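You operate a simulated robot arm through the tools that you are given. There is no shell and no other tool. Be economical: measure what you need, move in short steps, check, and stop when the job is done.

The job below is to be done with a simulated robot arm. You get a single attempt, and the scene is never put back.

## Task
Unclamp the brown block, lay it on the deck's wall-side edge and sand the specks off the plate.
Fine: knob to FREE, slider back; blue puck, put back after; the vent stays shut. What is to be rubbed or washed off counts as gone when no trace of it is left.
Where things are to end (x, y in the base frame): brown block within 6 cm of [49, -17].

It is judged by the outcome, as a careful person would: the job done as asked, and still so three seconds after it is handed in. It fails if anything else is knocked over, pushed out of place, dropped, spilled or broken.

## Robot
A 7-joint arm with a two-finger parallel gripper, fixed in place. Base frame: the origin is at the foot of the arm, x ahead of it, y to its left, z up. Readings come in cm, degrees, newtons and seconds.
With the tool pointing down near the work surface it reaches from about 30 to 70 cm from the base axis. Its first joint turns from -66.0 to 66.0 degrees. Payload 1.57 kg.
The TCP is the grasp point between the finger pads, 3 cm short of the fingertips. In the tool frame z runs along the fingers and y along their closing line. The gripper opens to 11 cm. The fingers are 2.4 cm wide and 1.2 cm thick; the gripper's body (4.8 by 11.2 cm) begins 7.8 cm behind the TCP.
Orientation is that of the tool frame in the base frame, as [roll, pitch, yaw] about the fixed x, y, z axes, in that order (R = Rz(yaw) Ry(pitch) Rx(roll)). With the fingers straight down and closing along the base's y, the tool's x points along the base's -x, its y along +y and its z along -z.

## Interface
- The arm moves only by the tool step_arm. Its argument "rows" is a list of rows, each a list of 7 numbers: the turn, a rotation vector about the base's x, y, z in degrees, then the shift along the base's x, y, z in cm, then the closure, from 0 (fully open) to 1 (shut). In form: [[wx, wy, wz, dx, dy, dz, jaw], ...]. A call has 1 to 10 rows; each row is the pose to reach, as a shift and turn from the pose commanded when the call began. A row lasts 0.2 s, in which the tool goes at most 5 cm and 8.6 degrees; a call with a longer step from one row to the next is refused whole, and so is a gripper value outside its range. Where a pose cannot be reached the arm comes as near as it can. A force on the tool above 60 N (or 10 N above the force at the start of the call, whichever is more), or a blocked arm, ends the call early, and 0.2 s more pass. The fingers move at their own pace (about 10.8 cm/s each) and stop on an object; they squeeze with about 37 N. The grip force told is the motor's: it shows also when the fingers shut on nothing. Time passes only in rows, and 0.2 s behind the last, so rows that repeat a pose let the fingers close. The reply holds the time, the measured pose of the TCP, the force on the tool along the base axes, the opening and the grip force, in the units named above and with some noise, with the torque about the TCP (base axes, N m) and any sound that the robot's microphone picked up.
- Cameras (640 x 400 px; columns grow to the right, rows downward): "scene" is fixed at [16.6, -40.62, 138.56]; the picture's right is [0.70, -0.72, 0.00], its down [-0.53, -0.51, -0.68] and it looks along [0.49, 0.47, -0.74] (base axes); focal length 328 px, centre (320, 200). "wrist" rides on the gripper at [7, 1.6, -14.1] in the tool frame; the picture's right is [-0.23, 0.97, 0.00], its down [-0.86, -0.20, -0.48] and it looks along [-0.47, -0.11, 0.88] (tool axes); focal length 222 px, centre (320, 200). There is no depth. A picture from a camera that has moved, and an enlarged one, comes with that camera's place and axes in the base frame and with its lens.
- snapshot(camera): a new picture of that camera. The clock stands still meanwhile.
- zoom(camera, box): a new picture of the part [left, top, right, bottom] of that camera's present view, enlarged. The clock stands still meanwhile.
- close_job(): hands the job in; it is judged then, once.

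Go step by step. Nothing tells you positions but the pictures and the camera data: compare them with the known pose of the tool, close in by small moves and look again before you grip or let go. The budget is 120 turns and 84 pictures, counting those below and the enlarged ones. Unless the task says otherwise, let go and move clear before handing in, and close with one line.

The tools are called after "Request:" as name(argument=value, ...) on one line, values as JSON. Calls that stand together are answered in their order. step_arm: Moves the arm, as the interface text tells. Its arguments: {"type":"object","properties":{"rows":{"type":"array","items":{"type":"array","items":{"type":"number"}}}},"required":["rows"]} The other tools are called the same way: snapshot (camera) takes a picture; zoom (camera, box) takes an enlarged picture of a part of a camera's view; close_job () hands the job in.

At the start:

```text
clock: 0.0
position: [33.26, 8.15, 109.14]
ee_rot: [180.0, 0.0, -180.0]
contact_force: [-0.1, 0.1, -0.1]
torque: [0.0, -0.03, -0.03]
width: 10.98
grip_force: 0.1
```

scene: 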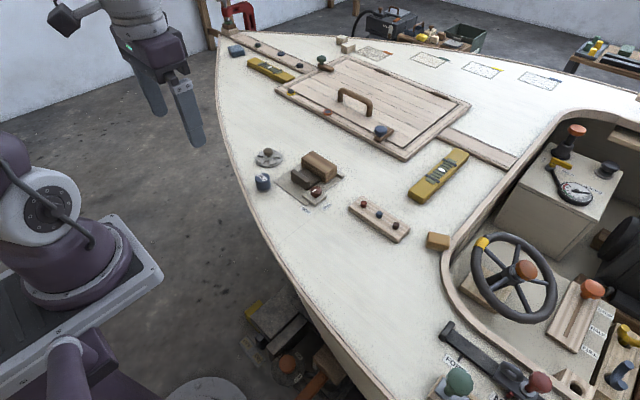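
wrist: 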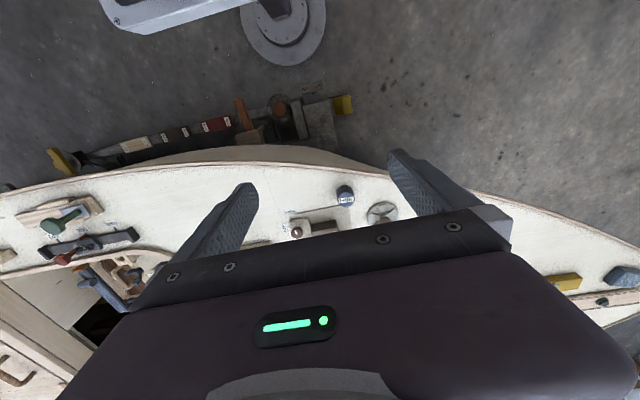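

I see a boat deck with a brown block in a small clamp fixture near the middle-left, a blue puck-like item beside it, and a round plate. I'll zoom in for details first.

Request:
zoom(camera="scene", box=[230, 130, 370, 218])

Request:
zoom(camera="scene", box=[330, 140, 490, 240])

Request:
zoom(camera="scene", box=[220, 20, 420, 145])

Request:
zoom(camera="scene", box=[420, 220, 640, 400])

```text
4.55 times, centred on (300, 174) of scene
camera zoom: at [16.6, -40.62, 138.56], right [0.7, -0.72, 0.0], down [-0.53, -0.51, -0.68], along [0.49, 0.47, -0.74], focal length 1492 px, centre (411, 318)
```

zoom: 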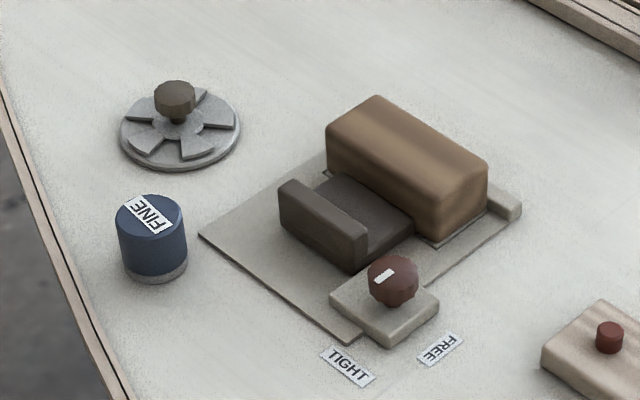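

```text
4.00 times, centred on (410, 190) of scene
camera zoom: at [16.6, -40.62, 138.56], right [0.7, -0.72, 0.0], down [-0.53, -0.51, -0.68], along [0.49, 0.47, -0.74], focal length 1313 px, centre (-40, 240)
```

zoom: 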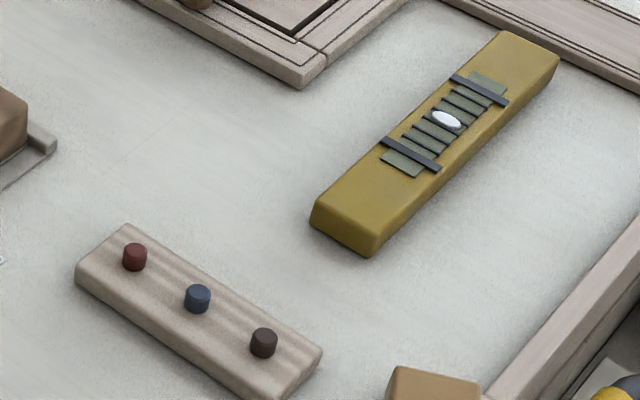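

```text
3.20 times, centred on (320, 82) of scene
camera zoom: at [16.6, -40.62, 138.56], right [0.7, -0.72, 0.0], down [-0.53, -0.51, -0.68], along [0.49, 0.47, -0.74], focal length 1050 px, centre (320, 576)
```

zoom: 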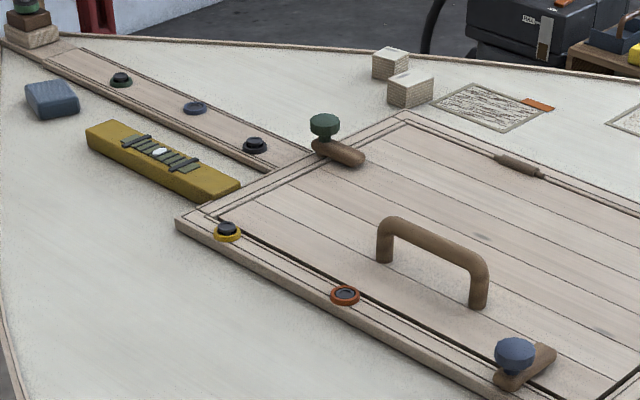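

```text
2.22 times, centred on (530, 310) of scene
camera zoom: at [16.6, -40.62, 138.56], right [0.7, -0.72, 0.0], down [-0.53, -0.51, -0.68], along [0.49, 0.47, -0.74], focal length 729 px, centre (-147, -44)
```

zoom: 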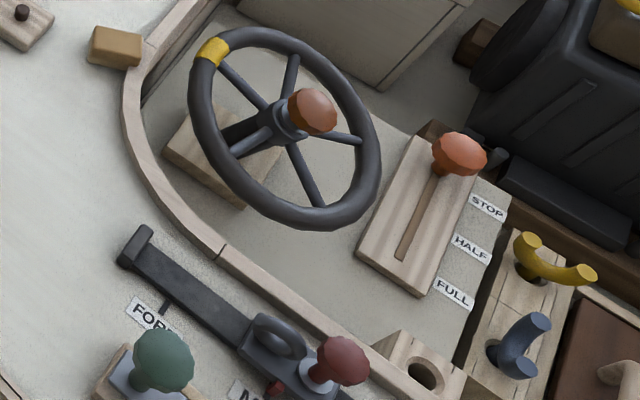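

The fixture is axis-aligned: block about (62, 3.7), knob about (54, -2), puck about (48, 9.6), vent about (56, 17). TIGHT lies toward -x of the knob and FREE toward -y. I'll move above for a wrist view.

Request:
step_arm(rows=[[0, 0, 0, 4.1, -0.7, -1.0, 0], [0, 0, 0, 8.2, -1.4, -2, 0], [0, 0, 0, 12.3, -2.1, -3, 0], [0, 0, 0, 16.4, -2.8, -4, 0], [0, 0, 0, 20.5, -3.5, -5, 0], [0, 0, 0, 24.6, -4.3, -6, 0], [0, 0, 0, 28.7, -5.15, -7, 0], [0, 0, 0, 28.7, -5.15, -7, 0]])

Request:
snapshot(camera="wrist")

Request:
snapshot(camera="scene")

```text
clock: 1.8
position: [61.95, 2.9, 102.26]
ee_rot: [180.0, -0.2, -180.0]
contact_force: [0.2, 1.1, 0.2]
torque: [0.01, -0.02, 0.01]
width: 10.98
grip_force: 0.0
```

```text
77 pictures are left
camera wrist: at [55.1, 4.56, 116.55], right [0.23, 0.97, 0.0], down [0.86, -0.2, 0.48], along [0.47, -0.11, -0.88], focal length 222 px, centre (320, 200)
```

wrist: 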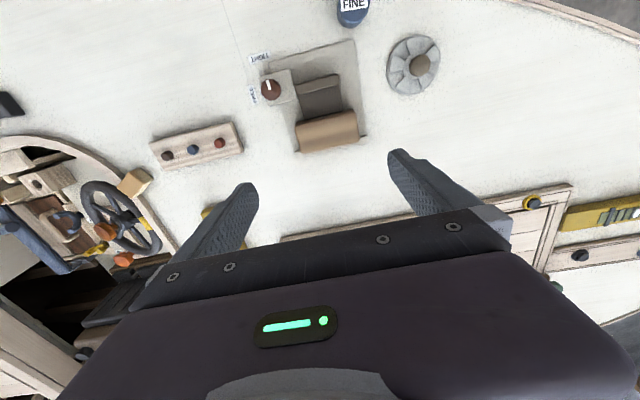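

```text
76 pictures are left
```

scene: 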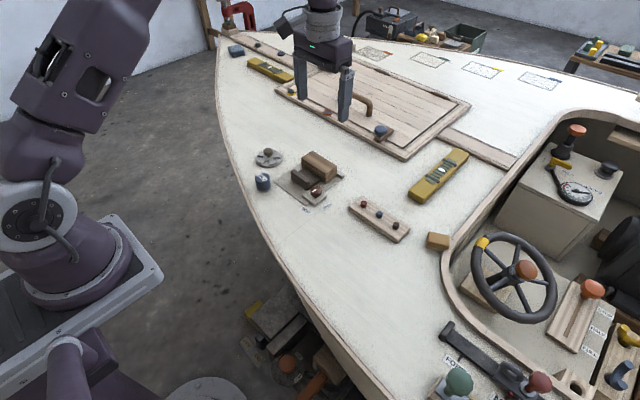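

Request:
zoom(camera="wrist", box=[220, 0, 460, 150])

```text
2.67 times, centred on (340, 75) of wrist
camera zoom: at [55.1, 4.56, 116.55], right [0.23, 0.97, 0.0], down [0.86, -0.2, 0.48], along [0.47, -0.11, -0.88], focal length 592 px, centre (267, 533)
```

zoom: 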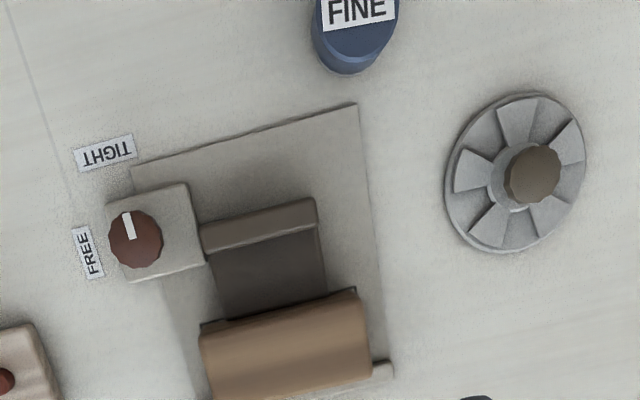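

Knob is about (54.9, -2.3, top ≈83.3), pointer at TIGHT; FREE needs a +90° turn. I'll pre-turn the gripper -90° while moving over it, so that the turn ends in neutral.

Request:
step_arm(rows=[[0, 0, -8.5, -0.7, -0.5, -1, 0], [0, 0, -17, -1.4, -1, -2, 0.1], [0, 0, -25.5, -2.1, -1.5, -3, 0.2], [0, 0, -34, -2.8, -2, -4, 0.3], [0, 0, -42.5, -3.5, -2.6, -5, 0.4], [0, 0, -51, -4.2, -3.1, -6, 0.4], [0, 0, -59.5, -4.9, -3.6, -7, 0.4], [0, 0, -68, -5.6, -4.1, -8, 0.4], [0, 0, -76.5, -6.3, -4.6, -9, 0.4], [0, 0, -85, -7.0, -5.2, -10, 0.4]])

Request:
step_arm(rows=[[0, 0, -5, 0, 0, 0, 0.4], [0, 0, -5, 0, 0, 0, 0.4]])

Request:
snapshot(camera="wrist")

Request:
zoom(camera="scene", box=[230, 90, 390, 220])

```text
clock: 4.0
position: [54.94, -2.25, 92.14]
ee_rot: [-179.9, -0.1, 94.9]
contact_force: [-0.7, -0.5, 0.3]
torque: [-0.01, 0.0, -0.01]
width: 6.58
grip_force: 0.0
```

```text
clock: 4.6
position: [54.87, -2.27, 92.19]
ee_rot: [179.9, 0.0, 89.9]
contact_force: [0.4, -1.1, 0.1]
torque: [-0.03, -0.01, 0.0]
width: 6.58
grip_force: 0.0
```

```text
74 pictures are left
camera wrist: at [56.57, 4.79, 106.43], right [0.97, -0.23, 0.0], down [-0.2, -0.85, 0.48], along [-0.11, -0.47, -0.88], focal length 222 px, centre (320, 200)
```

wrist: 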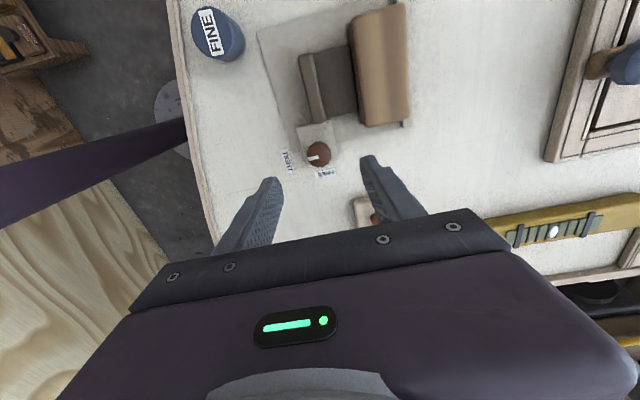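

```text
3.08 times, centred on (310, 155) of scene
camera zoom: at [16.6, -40.62, 138.56], right [0.7, -0.72, 0.0], down [-0.53, -0.51, -0.68], along [0.49, 0.47, -0.74], focal length 1010 px, centre (351, 338)
```

zoom: 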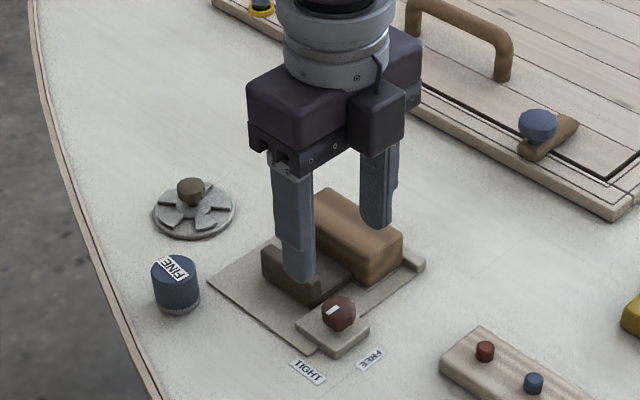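

Knob seen at about (54.75, -2.1), consistent. Descending around it.

Request:
step_arm(rows=[[0, 0, 0, -0.05, 0.12, -2, 0.54], [0, 0, 0, -0.1, 0.12, -4, 0.54], [0, 0, 0, -0.1, 0.12, -6, 0.54], [0, 0, 0, -0.1, 0.12, -7.3, 0.54], [0, 0, 0, -0.1, 0.12, -7.3, 0.54]])

Request:
zoom(camera="scene", box=[260, 130, 360, 210])

Request:
zoom(camera="wrist", box=[200, 80, 440, 230])

```text
clock: 5.8
position: [54.8, -2.09, 84.9]
ee_rot: [180.0, 0.1, 90.0]
contact_force: [0.0, 0.3, 0.0]
torque: [0.0, 0.0, 0.03]
width: 5.05
grip_force: 0.0
```

```text
5.00 times, centred on (310, 170) of scene
camera zoom: at [16.6, -40.62, 138.56], right [0.7, -0.72, 0.0], down [-0.53, -0.51, -0.68], along [0.49, 0.47, -0.74], focal length 1641 px, centre (370, 350)
```

zoom: 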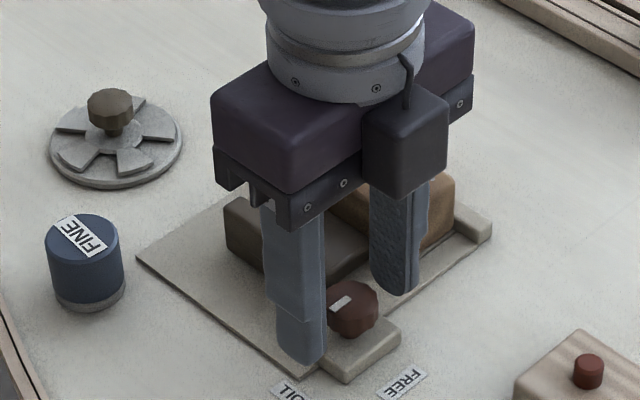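

```text
2.67 times, centred on (320, 155) of wrist
camera zoom: at [56.45, 4.85, 99.16], right [0.97, -0.23, 0.0], down [-0.2, -0.86, 0.48], along [-0.11, -0.47, -0.88], focal length 592 px, centre (320, 320)
```

zoom: 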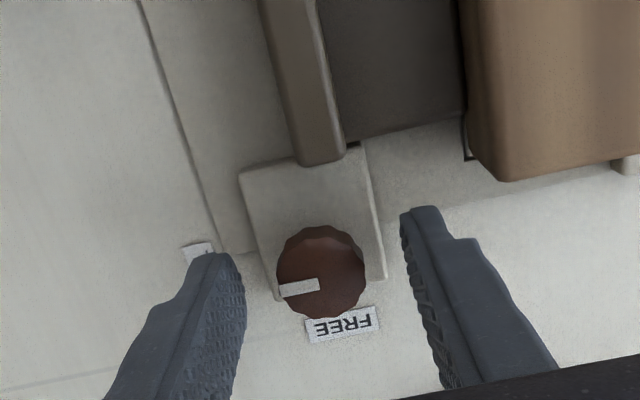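

Fingers straddle the knob well. Closing.

Request:
step_arm(rows=[[0, 0, 0, 0.05, -0.05, 0, 1], [0, 0, 0, 0.05, -0.05, 0, 1], [0, 0, 0, 0.05, -0.05, 0, 1]])

```text
clock: 6.6
position: [54.86, -2.04, 84.83]
ee_rot: [-180.0, 0.0, 90.0]
contact_force: [-7.1, 1.5, 6.5]
torque: [0.01, 0.2, -0.01]
width: 2.58
grip_force: 37.1
```

Request:
step_arm(rows=[[0, 0, 8.5, 0, 0, 0, 1], [0, 0, 17, 0, 0, 0, 1], [0, 0, 25.5, 0, 0, 0, 1], [0, 0, 34, 0, 0, 0, 1], [0, 0, 42.5, 0, 0, 0, 1], [0, 0, 51, 0, 0, 0, 1], [0, 0, 59.5, 0, 0, 0, 1], [0, 0, 68, 0, 0, 0, 1], [0, 0, 76.5, 0, 0, 0, 1], [0, 0, 85, 0, 0, 0, 1]])

Request:
zoom(camera="scene", box=[260, 130, 360, 210])

```text
clock: 8.8
position: [54.79, -2.21, 84.98]
ee_rot: [-180.0, -0.2, 175.2]
contact_force: [-19.9, -5.6, 4.7]
torque: [-0.08, 0.32, 0.01]
width: 2.54
grip_force: 37.6
```

```text
5.00 times, centred on (310, 170) of scene
camera zoom: at [16.55, -40.63, 138.56], right [0.7, -0.72, 0.0], down [-0.53, -0.51, -0.68], along [0.49, 0.47, -0.74], focal length 1641 px, centre (370, 350)
```

zoom: 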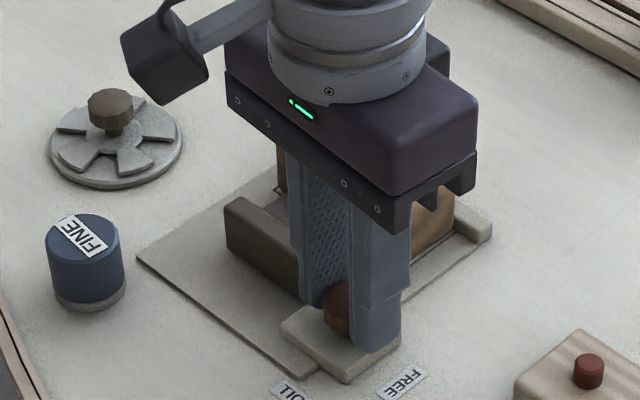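

Request:
step_arm(rows=[[0, 0, 5, 0.1, 0, 0, 1], [0, 0, 7, 0.15, 0, 0, 1], [0, 0, 7, 0.15, 0, 0, 1]])

Request:
zoom(camera="wrist", box=[200, 80, 440, 230])

```text
clock: 9.6
position: [54.77, -2.18, 84.75]
ee_rot: [180.0, -0.3, -178.0]
contact_force: [-25.3, -10.9, 0.3]
torque: [-0.23, 0.28, 0.0]
width: 2.57
grip_force: 37.0
```

```text
2.67 times, centred on (320, 155) of wrist
camera zoom: at [47.92, -0.81, 99.2], right [0.19, 0.98, 0.0], down [0.86, -0.17, 0.47], along [0.46, -0.09, -0.88], focal length 592 px, centre (320, 320)
```

zoom: 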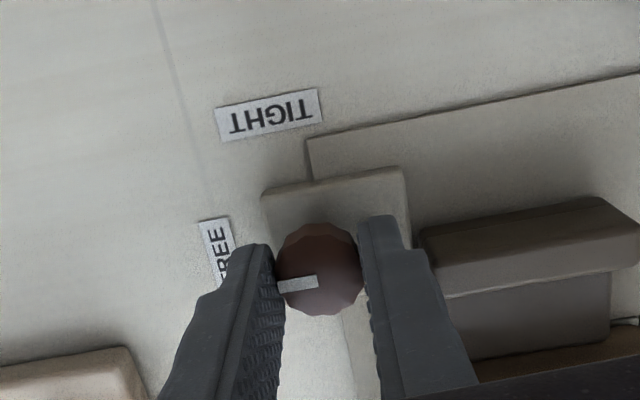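

Pointer now aims at FREE. Releasing a little and lifting.

Request:
step_arm(rows=[[0, 0, 0, -0.1, 0, 0, 0.66], [0, 0, 0, -0.1, 0, 0, 0.66], [0, 0, -2, -0.1, 0, 3, 0.66], [0, 0, -2, -0.1, 0, 7, 0.66], [0, 0, -2, -0.1, 0, 10, 0.66], [0, 0, -2, -0.1, 0, 10, 0.66]])

Request:
zoom(camera="wrist", box=[200, 20, 480, 195])

Request:
zoom(camera="scene", box=[260, 130, 360, 210])

```text
clock: 11.0
position: [54.89, -2.11, 95.0]
ee_rot: [180.0, 0.0, -180.0]
contact_force: [0.2, 0.9, -0.2]
torque: [0.0, 0.02, 0.01]
width: 3.74
grip_force: 0.0
```

```text
2.29 times, centred on (340, 108) of wrist
camera zoom: at [47.93, -0.47, 109.24], right [0.23, 0.97, 0.0], down [0.85, -0.2, 0.48], along [0.47, -0.11, -0.88], focal length 508 px, centre (274, 411)
```

zoom: 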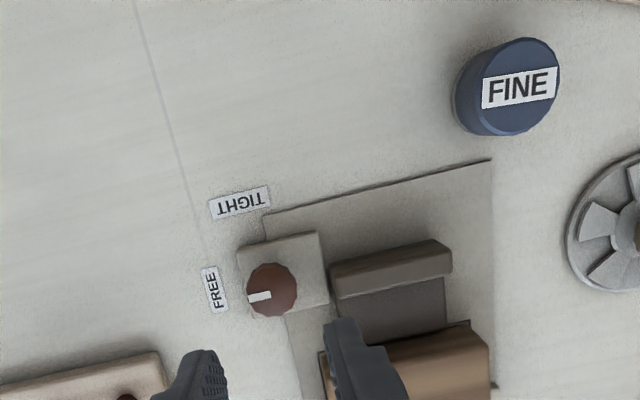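

```text
5.00 times, centred on (310, 170) of scene
camera zoom: at [16.6, -40.62, 138.56], right [0.7, -0.72, 0.0], down [-0.53, -0.51, -0.68], along [0.49, 0.47, -0.74], focal length 1641 px, centre (370, 350)
```

zoom: 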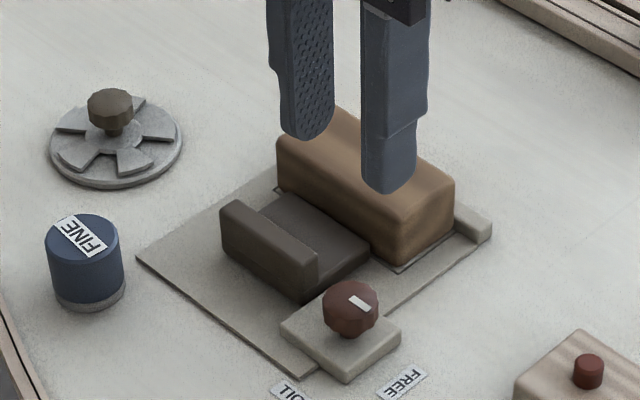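

Knob is at FREE. Next, with closed fingers I'll drop between the slider's upright (x≈55) and the block and push the slider toward -x.

Request:
step_arm(rows=[[0, 0, 0, 1.5, 3, 0, 1], [0, 0, 0, 3, 6.1, 0, 1], [0, 0, 0, 3, 6.1, -3, 1], [0, 0, 0, 3, 6.1, -6, 1], [0, 0, 0, 3, 6.1, -8, 1], [0, 0, 0, 3, 6.1, -9.8, 1], [0, 0, 0, 3, 6.1, -9.8, 1]])

Request:
zoom(camera="scene", box=[260, 130, 360, 210])

Request:
zoom(camera="wrist", box=[200, 80, 440, 230])

```text
clock: 12.6
position: [57.85, 3.95, 85.01]
ee_rot: [180.0, 0.0, -180.0]
contact_force: [-1.4, -0.6, -0.6]
torque: [-0.01, -0.02, -0.03]
width: 0.0
grip_force: 21.4
```

```text
5.00 times, centred on (310, 170) of scene
camera zoom: at [16.6, -40.62, 138.56], right [0.7, -0.72, 0.0], down [-0.53, -0.51, -0.68], along [0.49, 0.47, -0.74], focal length 1641 px, centre (370, 350)
```

zoom: 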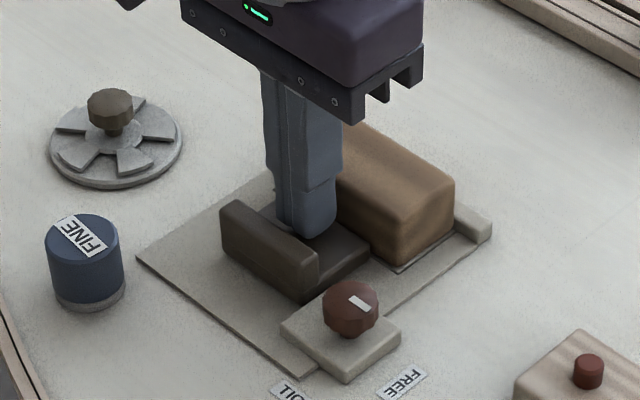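

```text
2.67 times, centred on (320, 155) of wrist
camera zoom: at [50.97, 5.59, 99.32], right [0.23, 0.97, 0.0], down [0.85, -0.2, 0.48], along [0.47, -0.11, -0.88], focal length 592 px, centre (320, 320)
```

zoom: 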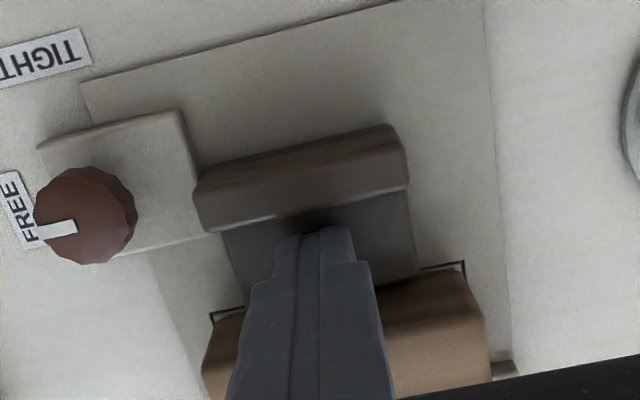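

Request:
step_arm(rows=[[0, 0, 0, -0.7, 0, 0, 1], [0, 0, 0, -1.4, 0, 0, 1], [0, 0, 0, -2.1, 0, 0, 1], [0, 0, 0, -2.8, 0, 0, 1], [0, 0, 0, -3.5, 0, 0, 1], [0, 0, 0, -4, 0, 0, 1]])

Request:
zoom(camera="wrist", box=[200, 80, 440, 230])

```text
clock: 14.0
position: [54.53, 4.06, 85.1]
ee_rot: [180.0, 0.7, 180.0]
contact_force: [35.8, -0.5, -11.0]
torque: [0.02, -0.77, 0.0]
width: 0.01
grip_force: 21.4
```

```text
2.67 times, centred on (320, 155) of wrist
camera zoom: at [47.35, 5.6, 99.35], right [0.23, 0.97, 0.0], down [0.85, -0.2, 0.49], along [0.48, -0.11, -0.87], focal length 592 px, centre (320, 320)
```

zoom: 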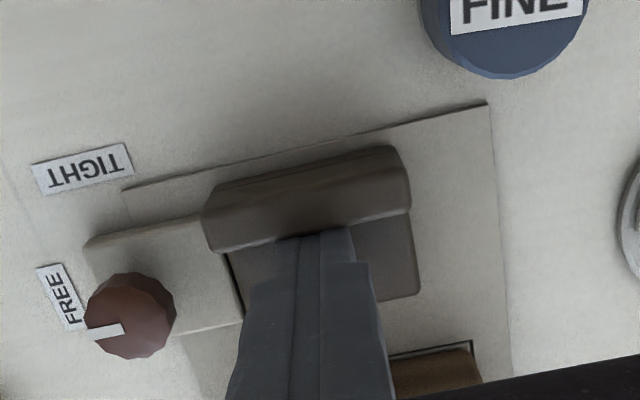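

Request:
step_arm(rows=[[0, 0, 0, -0.2, 0, 0, 1], [0, 0, 0, -0.4, 0, 0, 1], [0, 0, 0, -0.4, 0, 0, 1]])

```text
clock: 14.6
position: [54.43, 4.01, 85.32]
ee_rot: [179.9, 1.5, 180.0]
contact_force: [5.0, -0.6, 1.6]
torque: [-0.07, -0.1, 0.0]
width: 0.0
grip_force: 20.9
stopped in row 3: the force on the tool passed its limit (the readings are from after the stop); the commanded pose is now the measured one
```

The slider is at its back stop. Lifting and moving toward the block, gripper opening.

Request:
step_arm(rows=[[0, -1.5, 0, 0.6, 0, 0, 1], [0, -1.5, 0, 0.6, 0, 3, 1], [0, -1.5, 0, 2, 0, 7, 0.6], [0, -1.5, 0, 5, 0, 11, 0.0], [0, -1.5, 0, 9, 0, 14, 0.0], [0, -1.5, 0, 12, 0, 15, 0.0], [0, -1.5, 0, 12, 0, 15, 0.0]])

Request:
zoom(camera="wrist", box=[200, 20, 480, 195])

Request:
zoom(camera="scene", box=[260, 130, 360, 210])

```text
clock: 16.2
position: [66.59, 3.99, 100.31]
ee_rot: [179.8, 2.7, -180.0]
contact_force: [-0.2, 0.2, 0.6]
torque: [0.0, 0.01, 0.0]
width: 11.01
grip_force: 0.1
```

```text
2.29 times, centred on (340, 108) of wrist
camera zoom: at [59.03, 5.56, 114.31], right [0.23, 0.97, 0.01], down [0.83, -0.2, 0.52], along [0.51, -0.11, -0.85], focal length 508 px, centre (274, 411)
```

zoom: 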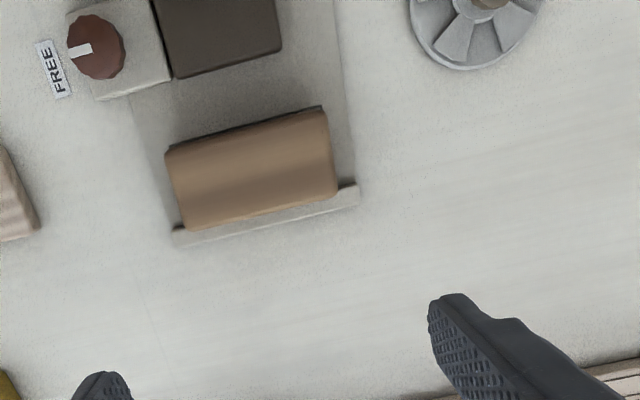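

```text
5.00 times, centred on (310, 170) of scene
camera zoom: at [16.6, -40.62, 138.56], right [0.7, -0.72, 0.0], down [-0.53, -0.51, -0.68], along [0.49, 0.47, -0.74], focal length 1641 px, centre (370, 350)
```

zoom: 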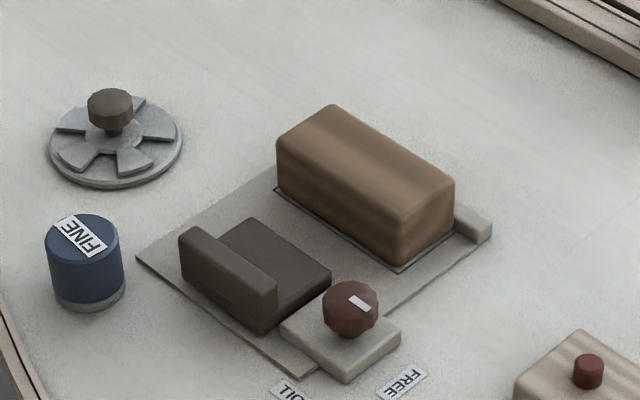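

Slider is back, block free. Block centre ≈ (61.7, 3.7), ~8 cm long along y, top ≈84.2. I'll grip it by its ends: first align, check, then descend.

Request:
step_arm(rows=[[0, 2.7, 0, -2.5, -0.15, -2, 0], [0, 2.7, 0, -4.9, -0.3, -5, 0], [0, 2.7, 0, -4.9, -0.3, -9, 0], [0, 2.7, 0, -4.9, -0.3, -11.5, 0], [0, 2.7, 0, -4.9, -0.3, -11.5, 0]])

Request:
zoom(camera="wrist", box=[120, 60, 520, 310])

Request:
zoom(camera="scene", box=[260, 110, 380, 205])

```text
clock: 17.4
position: [61.5, 3.67, 88.67]
ee_rot: [179.9, 0.3, 180.0]
contact_force: [-0.2, 0.5, 0.0]
torque: [-0.01, -0.01, 0.02]
width: 10.98
grip_force: 0.1
```

```text
1.60 times, centred on (320, 185) of wrist
camera zoom: at [54.57, 5.29, 103.0], right [0.23, 0.97, 0.0], down [0.85, -0.2, 0.48], along [0.47, -0.11, -0.88], focal length 355 px, centre (320, 224)
```

zoom: 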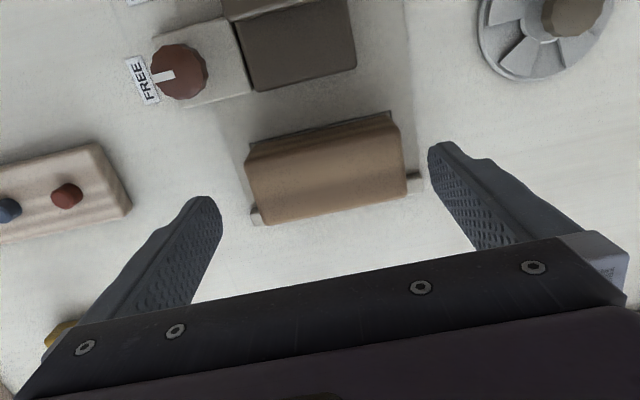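

```text
4.21 times, centred on (320, 158) of scene
camera zoom: at [16.6, -40.62, 138.56], right [0.7, -0.72, 0.0], down [-0.53, -0.51, -0.68], along [0.49, 0.47, -0.74], focal length 1382 px, centre (320, 379)
```

zoom: 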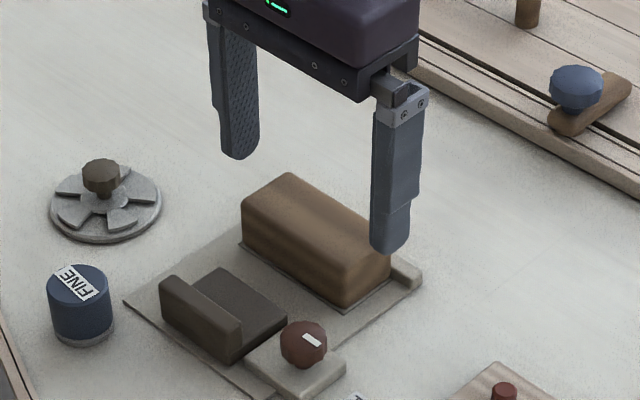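

Request:
step_arm(rows=[[0, 0.3, 0, 0.2, 0.15, -2, 0], [0, 0.3, 0, 0.2, 0.15, -3.5, 0], [0, 0.3, 0, 0.2, 0.15, -4.5, 0], [0, 0.3, 0, 0.2, 0.15, -4.5, 0]])

Request:
zoom(camera="scene", box=[260, 110, 380, 205])

Request:
zoom(camera="wrist", box=[120, 60, 520, 310])

```text
clock: 18.4
position: [61.5, 3.85, 84.3]
ee_rot: [180.0, -0.1, 180.0]
contact_force: [0.1, 0.1, -0.2]
torque: [-0.01, -0.02, -0.03]
width: 10.99
grip_force: 0.0
```

```text
4.21 times, centred on (320, 158) of scene
camera zoom: at [16.6, -40.62, 138.56], right [0.7, -0.72, 0.0], down [-0.53, -0.51, -0.68], along [0.49, 0.47, -0.74], focal length 1382 px, centre (320, 379)
```

zoom: 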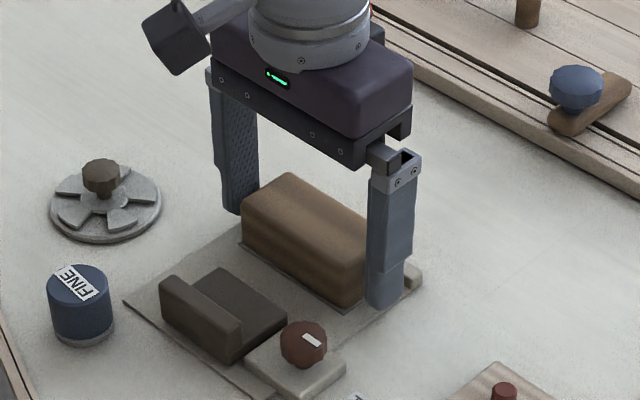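

```text
1.60 times, centred on (320, 185) of wrist
camera zoom: at [54.61, 5.46, 98.55], right [0.23, 0.97, 0.0], down [0.86, -0.2, 0.48], along [0.46, -0.11, -0.88], focal length 355 px, centre (320, 224)
```

zoom: 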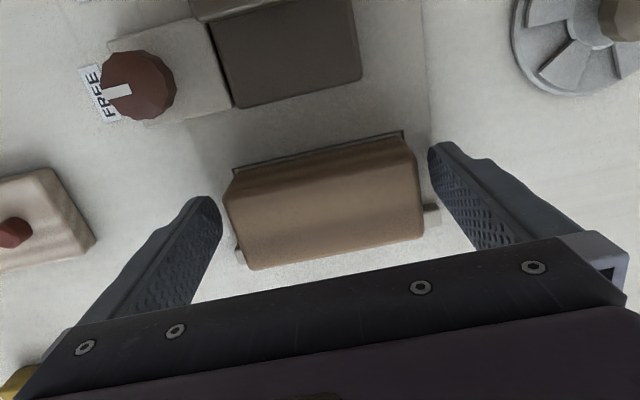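

Fingers straddle both ends. Closing.

Request:
step_arm(rows=[[0, 0, 0, 0, 0, 0, 0.2], [0, 0, 0, 0, 0, 0, 0.4], [0, 0, 0, 0, 0, 0, 0.6], [0, 0, 0, 0, 0, 0, 1], [0, 0, 0, 0, 0, 0, 1]])

```text
clock: 19.6
position: [61.41, 3.84, 84.29]
ee_rot: [180.0, 0.0, 179.9]
contact_force: [-0.3, 0.6, 1.3]
torque: [-0.04, -0.01, 0.0]
width: 8.91
grip_force: 37.1
```

Request:
step_arm(rows=[[0, 0, 0, 0, 0, 1, 1], [0, 0, 0, 0, 0, 3, 1], [0, 0, 0, 0, 0, 6, 1], [0, 0, 0, -2, -3, 9, 1], [0, 0, 0, -4, -7, 9, 1], [0, 0, 0, -6, -11, 9, 1], [0, 0, 0, -8, -15, 9, 1], [0, 0, 0, -10, -19, 9, 1], [0, 0, 0, -12.7, -21, 9, 1], [0, 0, 0, -12.7, -21, 9, 1]])

Request:
snapshot(camera="scene")

Request:
zoom(camera="scene", box=[260, 130, 360, 210])

Request:
snapshot(camera="wrist")

```text
clock: 21.8
position: [48.93, -17.06, 93.72]
ee_rot: [180.0, -0.1, -179.9]
contact_force: [-0.2, 0.1, -1.1]
torque: [0.0, -0.01, -0.01]
width: 0.0
grip_force: 21.8
```

```text
57 pictures are left
```

scene: 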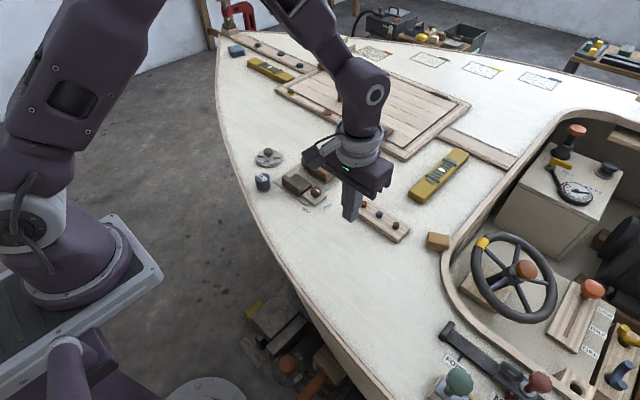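

```text
5.00 times, centred on (310, 170) of scene
camera zoom: at [16.6, -40.62, 138.56], right [0.7, -0.72, 0.0], down [-0.53, -0.51, -0.68], along [0.49, 0.47, -0.74], focal length 1641 px, centre (370, 350)
```

zoom: 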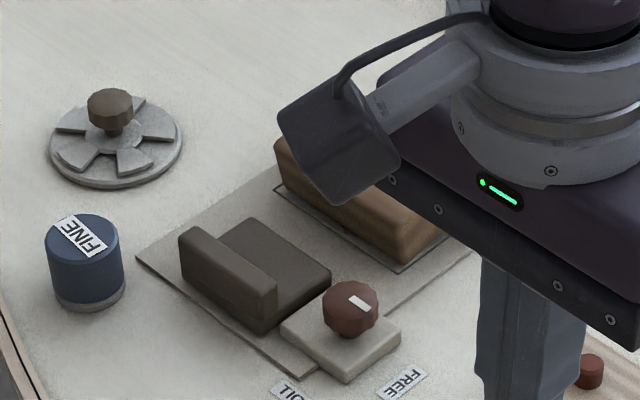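

```text
55 pictures are left
camera wrist: at [42.02, -15.46, 107.87], right [0.23, 0.97, 0.0], down [0.86, -0.2, 0.48], along [0.46, -0.11, -0.88], focal length 222 px, centre (320, 200)
```

wrist: 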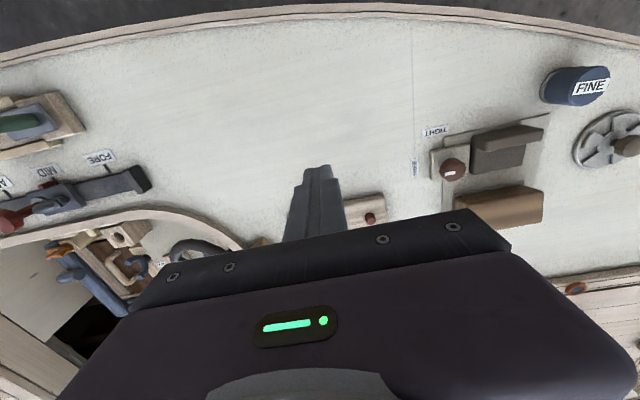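

The block slipped out of the end grip and still sits in its place. I'll return, turning 90° to grip it across its long flat faces.

Request:
step_arm(rows=[[0, 0, -8.5, 1.0, 2, 1, 0.5], [0, 0, -17, 2, 4, 2, 0.3], [0, 0, -25.5, 3.5, 6, 3, 0.3], [0, 0, -34, 5, 8, 4, 0.3], [0, 0, -42.5, 6.5, 10.5, 5, 0.3], [0, 0, -51, 8, 13, 5, 0.3], [0, 0, -59.5, 9, 15, 5, 0.3], [0, 0, -68, 10, 17, 5, 0.3], [0, 0, -76.5, 11.5, 19, 5, 0.3], [0, 0, -85, 12.8, 20.8, 5, 0.3]])

Request:
step_arm(rows=[[0, 0, -5, 0, 0, 0, 0.3], [0, 0, -5, 0, 0, 0, 0.3]])

Request:
zoom(camera="wrist", box=[160, 0, 480, 200])

Request:
zoom(camera="scene", box=[260, 130, 360, 210])

```text
clock: 24.0
position: [61.99, 3.66, 98.21]
ee_rot: [179.8, -0.1, 95.0]
contact_force: [-0.1, -1.3, 0.1]
torque: [0.01, -0.02, -0.02]
width: 7.7
grip_force: 0.1
```

```text
clock: 24.6
position: [61.85, 3.49, 98.25]
ee_rot: [179.9, -0.1, 90.0]
contact_force: [0.5, 0.9, -0.1]
torque: [0.01, 0.0, -0.03]
width: 7.71
grip_force: 0.1
```

```text
2.00 times, centred on (320, 100) of wrist
camera zoom: at [63.48, 10.55, 112.49], right [0.97, -0.23, 0.0], down [-0.2, -0.86, 0.48], along [-0.11, -0.46, -0.88], focal length 444 px, centre (320, 400)
```

zoom: 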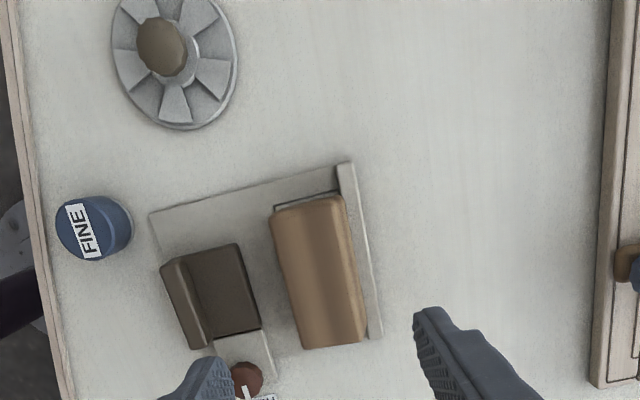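

```text
5.00 times, centred on (310, 170) of scene
camera zoom: at [16.6, -40.62, 138.56], right [0.7, -0.72, 0.0], down [-0.53, -0.51, -0.68], along [0.49, 0.47, -0.74], focal length 1641 px, centre (370, 350)
```

zoom: 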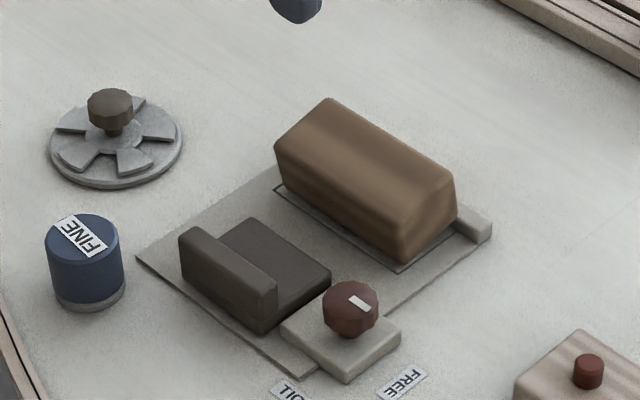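

Block nudged slightly but still on its patch. Descending to grip across x, staying above the fixed ridge (~81.6).

Request:
step_arm(rows=[[0, 0, 0, -0.1, 0.4, -4, 0.3], [0, 0, 0, -0.1, 0.4, -8, 0.3], [0, 0, 0, -0.1, 0.4, -11, 0.3], [0, 0, 0, -0.1, 0.4, -13.2, 0.3], [0, 0, 0, -0.1, 0.4, -13.2, 0.3]])

Request:
zoom(camera="scene", box=[260, 120, 370, 208])

Request:
zoom(camera="wrist", box=[160, 60, 480, 260])

```text
clock: 25.8
position: [61.75, 4.02, 84.99]
ee_rot: [179.8, -0.1, 89.9]
contact_force: [-0.5, -0.7, -0.3]
torque: [0.0, -0.01, 0.0]
width: 7.7
grip_force: 0.0
```

```text
4.55 times, centred on (315, 164) of scene
camera zoom: at [16.6, -40.62, 138.56], right [0.7, -0.72, 0.0], down [-0.53, -0.51, -0.68], along [0.49, 0.47, -0.74], focal length 1492 px, centre (343, 364)
```

zoom: 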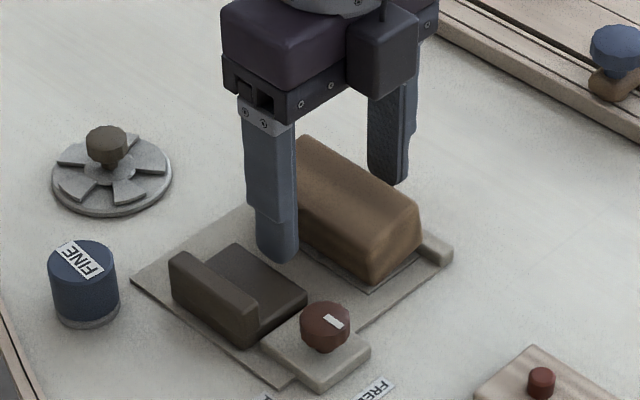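

```text
2.00 times, centred on (320, 160) of wrist
camera zoom: at [63.38, 10.89, 99.3], right [0.97, -0.23, 0.0], down [-0.2, -0.86, 0.48], along [-0.11, -0.46, -0.88], focal length 444 px, centre (320, 280)
```

zoom: 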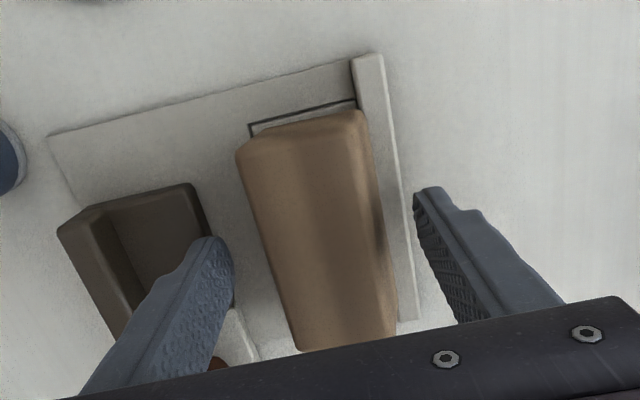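

Request:
step_arm(rows=[[0, 0, 0, 0, 0, 0, 0.5], [0, 0, 0, 0, 0, 0, 0.7], [0, 0, 0, 0, 0, 0, 1], [0, 0, 0, 0, 0, 0, 1], [0, 0, 0, 0, 0, 0.4, 1], [0, 0, 0, 0, 0, 0.8, 1], [0, 0, 0, 0, 0, 1.4, 1], [0, 0, 0, 0, 0, 2, 1]])

Request:
zoom(camera="scene", box=[260, 120, 370, 208])

```text
clock: 27.6
position: [61.72, 4.18, 87.09]
ee_rot: [179.9, -0.1, 90.0]
contact_force: [0.0, 0.0, -1.1]
torque: [0.01, 0.02, 0.01]
width: 4.31
grip_force: 37.3
```

```text
4.55 times, centred on (315, 164) of scene
camera zoom: at [16.6, -40.62, 138.56], right [0.7, -0.72, 0.0], down [-0.53, -0.51, -0.68], along [0.49, 0.47, -0.74], focal length 1492 px, centre (343, 364)
```

zoom: 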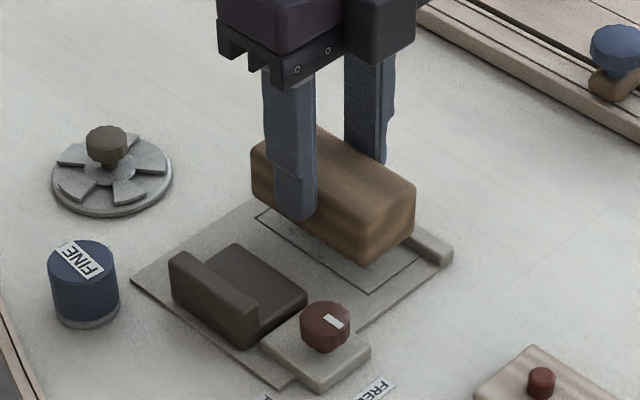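

Block is held. Lifting higher and carrying it gently to (49, -17).

Request:
step_arm(rows=[[0, 0, 0, 0, 0, 1.5, 1], [0, 0, 0, 0, 0, 3.5, 1], [0, 0, 0, 0, 0, 6, 1], [0, 0, 0, -1.5, -2.5, 7, 1], [0, 0, 0, -3, -5, 7, 1], [0, 0, 0, -4.5, -7.5, 7, 1], [0, 0, 0, -6, -10, 7, 1], [0, 0, 0, -7.5, -12.5, 7, 1], [0, 0, 0, -9, -15, 7, 1], [0, 0, 0, -10.5, -17.5, 7, 1]])

Request:
step_arm(rows=[[0, 0, 0, -1.5, -2, 0, 1], [0, 0, 0, -2.3, -3.7, 0, 1], [0, 0, 0, -2.3, -3.7, 0, 1]])

Request:
snapshot(camera="scene")

Request:
zoom(camera="scene", box=[260, 150, 400, 262])

```text
clock: 29.8
position: [51.17, -13.42, 94.23]
ee_rot: [179.9, -0.2, 90.0]
contact_force: [0.4, 0.6, -1.1]
torque: [0.0, 0.0, 0.01]
width: 4.32
grip_force: 36.8
```

```text
clock: 30.6
position: [48.68, -17.02, 94.16]
ee_rot: [179.8, -0.1, 90.0]
contact_force: [-0.4, 0.5, -1.4]
torque: [0.02, -0.01, 0.02]
width: 4.32
grip_force: 37.0
```

```text
49 pictures are left
```

scene: 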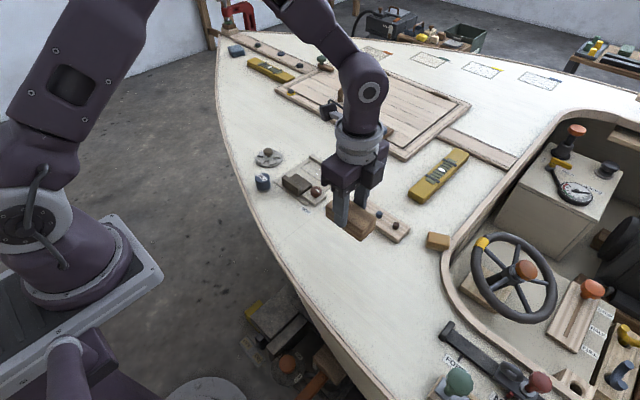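

```text
3.57 times, centred on (330, 206) of scene
camera zoom: at [16.6, -40.62, 138.56], right [0.7, -0.72, 0.0], down [-0.53, -0.51, -0.68], along [0.49, 0.47, -0.74], focal length 1172 px, centre (284, 179)
```

zoom: 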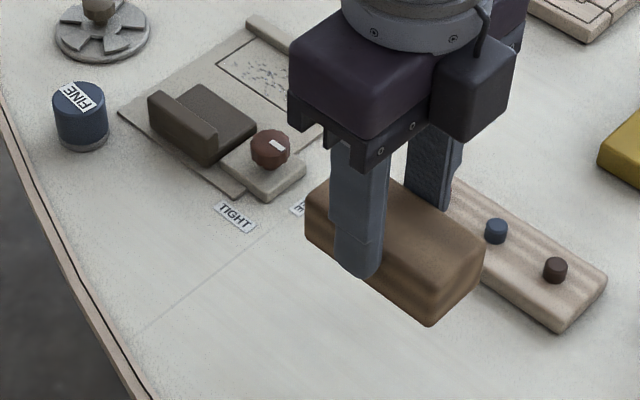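

Specks are visible on the outlined patch. Lowering the block onto the clear deck here.

Request:
step_arm(rows=[[0, 0, 0, 0, 0, -2.5, 1], [0, 0, 0, 0, 0, -5, 1], [0, 0, 0, 0, 0, -7, 1], [0, 0, 0, 0, 0, -8.2, 1], [0, 0, 0, 0, 0, -8.8, 1], [0, 0, 0, 0, 0, -9.2, 1], [0, 0, 0, 0, 0, -9.2, 1]])

Request:
zoom(camera="scene", box=[280, 190, 400, 280])

```text
clock: 32.2
position: [48.76, -17.14, 84.84]
ee_rot: [180.0, -0.1, 90.0]
contact_force: [-0.5, -0.2, 1.6]
torque: [-0.03, -0.04, 0.05]
width: 4.3
grip_force: 37.2
```

```text
4.44 times, centred on (340, 235) of scene
camera zoom: at [16.6, -40.61, 138.56], right [0.7, -0.72, 0.0], down [-0.53, -0.51, -0.68], along [0.49, 0.47, -0.74], focal length 1459 px, centre (231, 44)
```

zoom: 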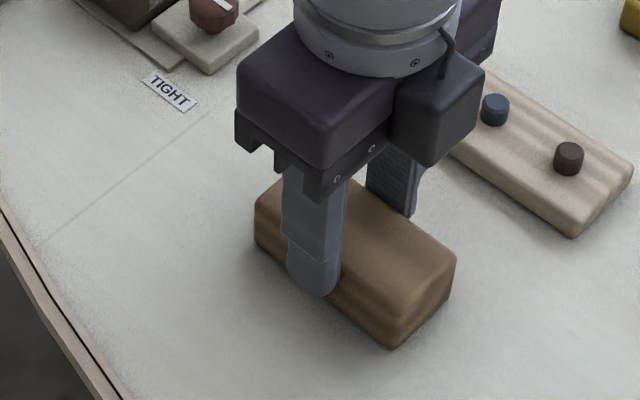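

Request:
step_arm(rows=[[0, 0, 0, 0, 0, -0.15, 1], [0, 0, 0, 0, 0, -0.15, 0.5], [0, 0, 0, 0, 0, -0.15, 0.3], [0, 0, 0, 0, 0, -0.15, 0.3], [0, 0, 0, 0, 0, 3, 0.3], [0, 0, 0, 0, 0, 7, 0.3], [0, 0, 0, 0, 0, 11, 0.3]])

Request:
snapshot(camera="wrist")

Request:
zoom(camera="scene", box=[260, 130, 400, 270])

```text
clock: 33.8
position: [48.76, -17.17, 95.97]
ee_rot: [179.9, 0.0, 90.0]
contact_force: [0.5, -0.7, 1.1]
torque: [0.01, -0.04, -0.02]
width: 7.69
grip_force: 0.0
```

```text
46 pictures are left
camera wrist: at [50.44, -10.18, 110.2], right [0.97, -0.23, 0.0], down [-0.2, -0.86, 0.48], along [-0.11, -0.46, -0.88], focal length 222 px, centre (320, 200)
```

wrist: 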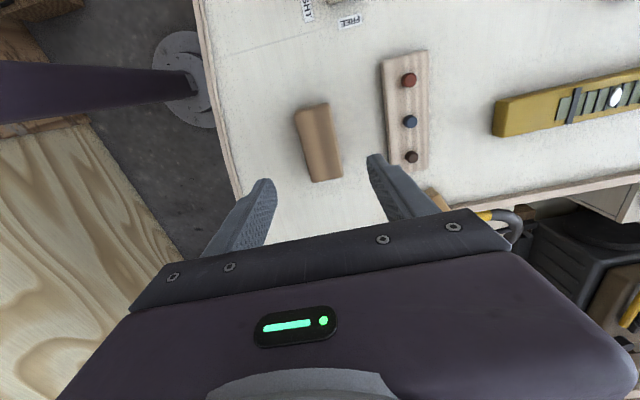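

```text
2.86 times, centred on (330, 200) of scene
camera zoom: at [16.6, -40.62, 138.56], right [0.7, -0.72, 0.0], down [-0.53, -0.51, -0.68], along [0.49, 0.47, -0.74], focal length 938 px, centre (291, 200)
```

zoom: 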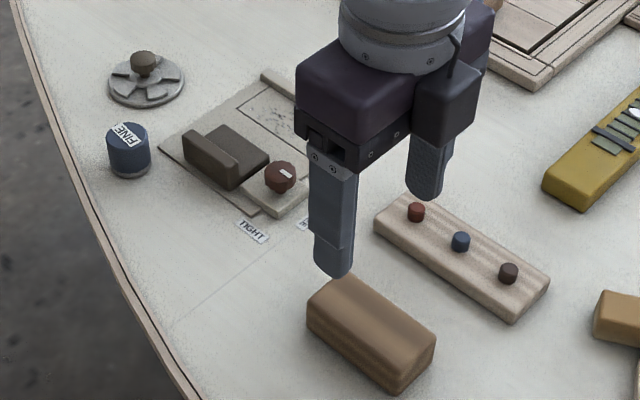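

Block laid. Next the puck: rotate back to neutral while travelling to above (48.2, 9.6).

Request:
step_arm(rows=[[0, 0, 8.5, 0, 2.5, 1, 0.3], [0, 0, 17, 0, 5, 2, 0.3], [0, 0, 25.5, 0, 7.5, 2, 0.3], [0, 0, 34, 0, 10, 2, 0.3], [0, 0, 42.5, 0, 12.5, 2, 0.3], [0, 0, 51, 0, 15, 2, 0.3], [0, 0, 59.5, 0, 17.5, 2, 0.3], [0, 0, 68, 0, 20, 2, 0.3], [0, 0, 76.5, 0, 23, 2, 0.3], [0, 0, 85, -0.5, 26.8, 2, 0.3]])

Request:
step_arm(rows=[[0, 0, 5, 0, 0, 0, 0.3], [0, 0, 5, 0, 0, 0, 0.3]])

Request:
zoom(camera="wrist", box=[160, 40, 480, 240])

Request:
zoom(camera="scene", box=[230, 110, 360, 210])

```text
clock: 36.0
position: [48.19, 9.54, 97.98]
ee_rot: [-180.0, -0.1, 175.1]
contact_force: [0.3, 0.0, 0.4]
torque: [-0.03, 0.01, -0.01]
width: 7.72
grip_force: 0.0
```

```text
clock: 36.6
position: [48.19, 9.48, 98.01]
ee_rot: [179.9, 0.0, 180.0]
contact_force: [-0.1, 0.7, -0.2]
torque: [0.03, -0.02, 0.01]
width: 7.7
grip_force: 0.0
```

```text
2.00 times, centred on (320, 140) of wrist
camera zoom: at [41.38, 11.13, 112.29], right [0.23, 0.97, 0.0], down [0.86, -0.2, 0.48], along [0.46, -0.11, -0.88], focal length 444 px, centre (320, 320)
```

zoom: 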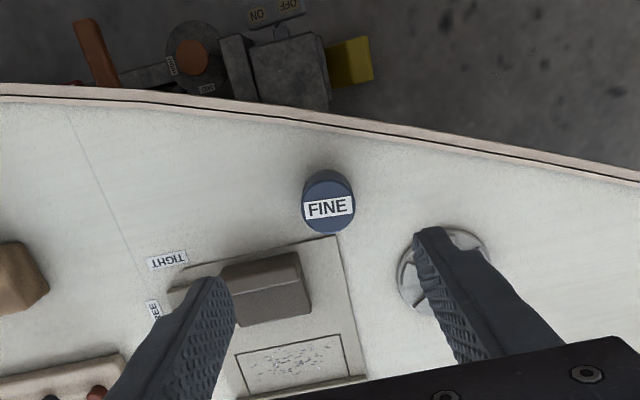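

```text
4.00 times, centred on (295, 160) of scene
camera zoom: at [16.6, -40.62, 138.56], right [0.7, -0.72, 0.0], down [-0.53, -0.51, -0.68], along [0.49, 0.47, -0.74], focal length 1313 px, centre (420, 360)
```

zoom: 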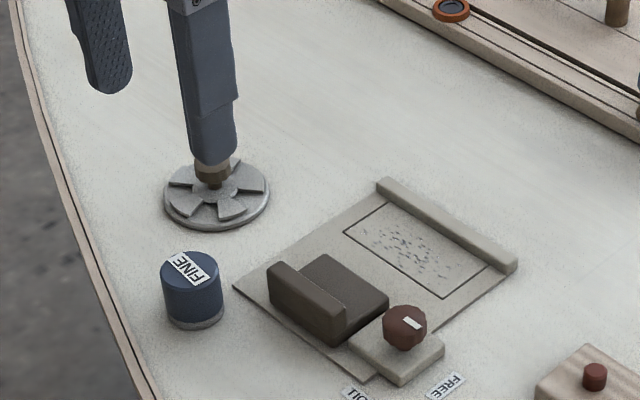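

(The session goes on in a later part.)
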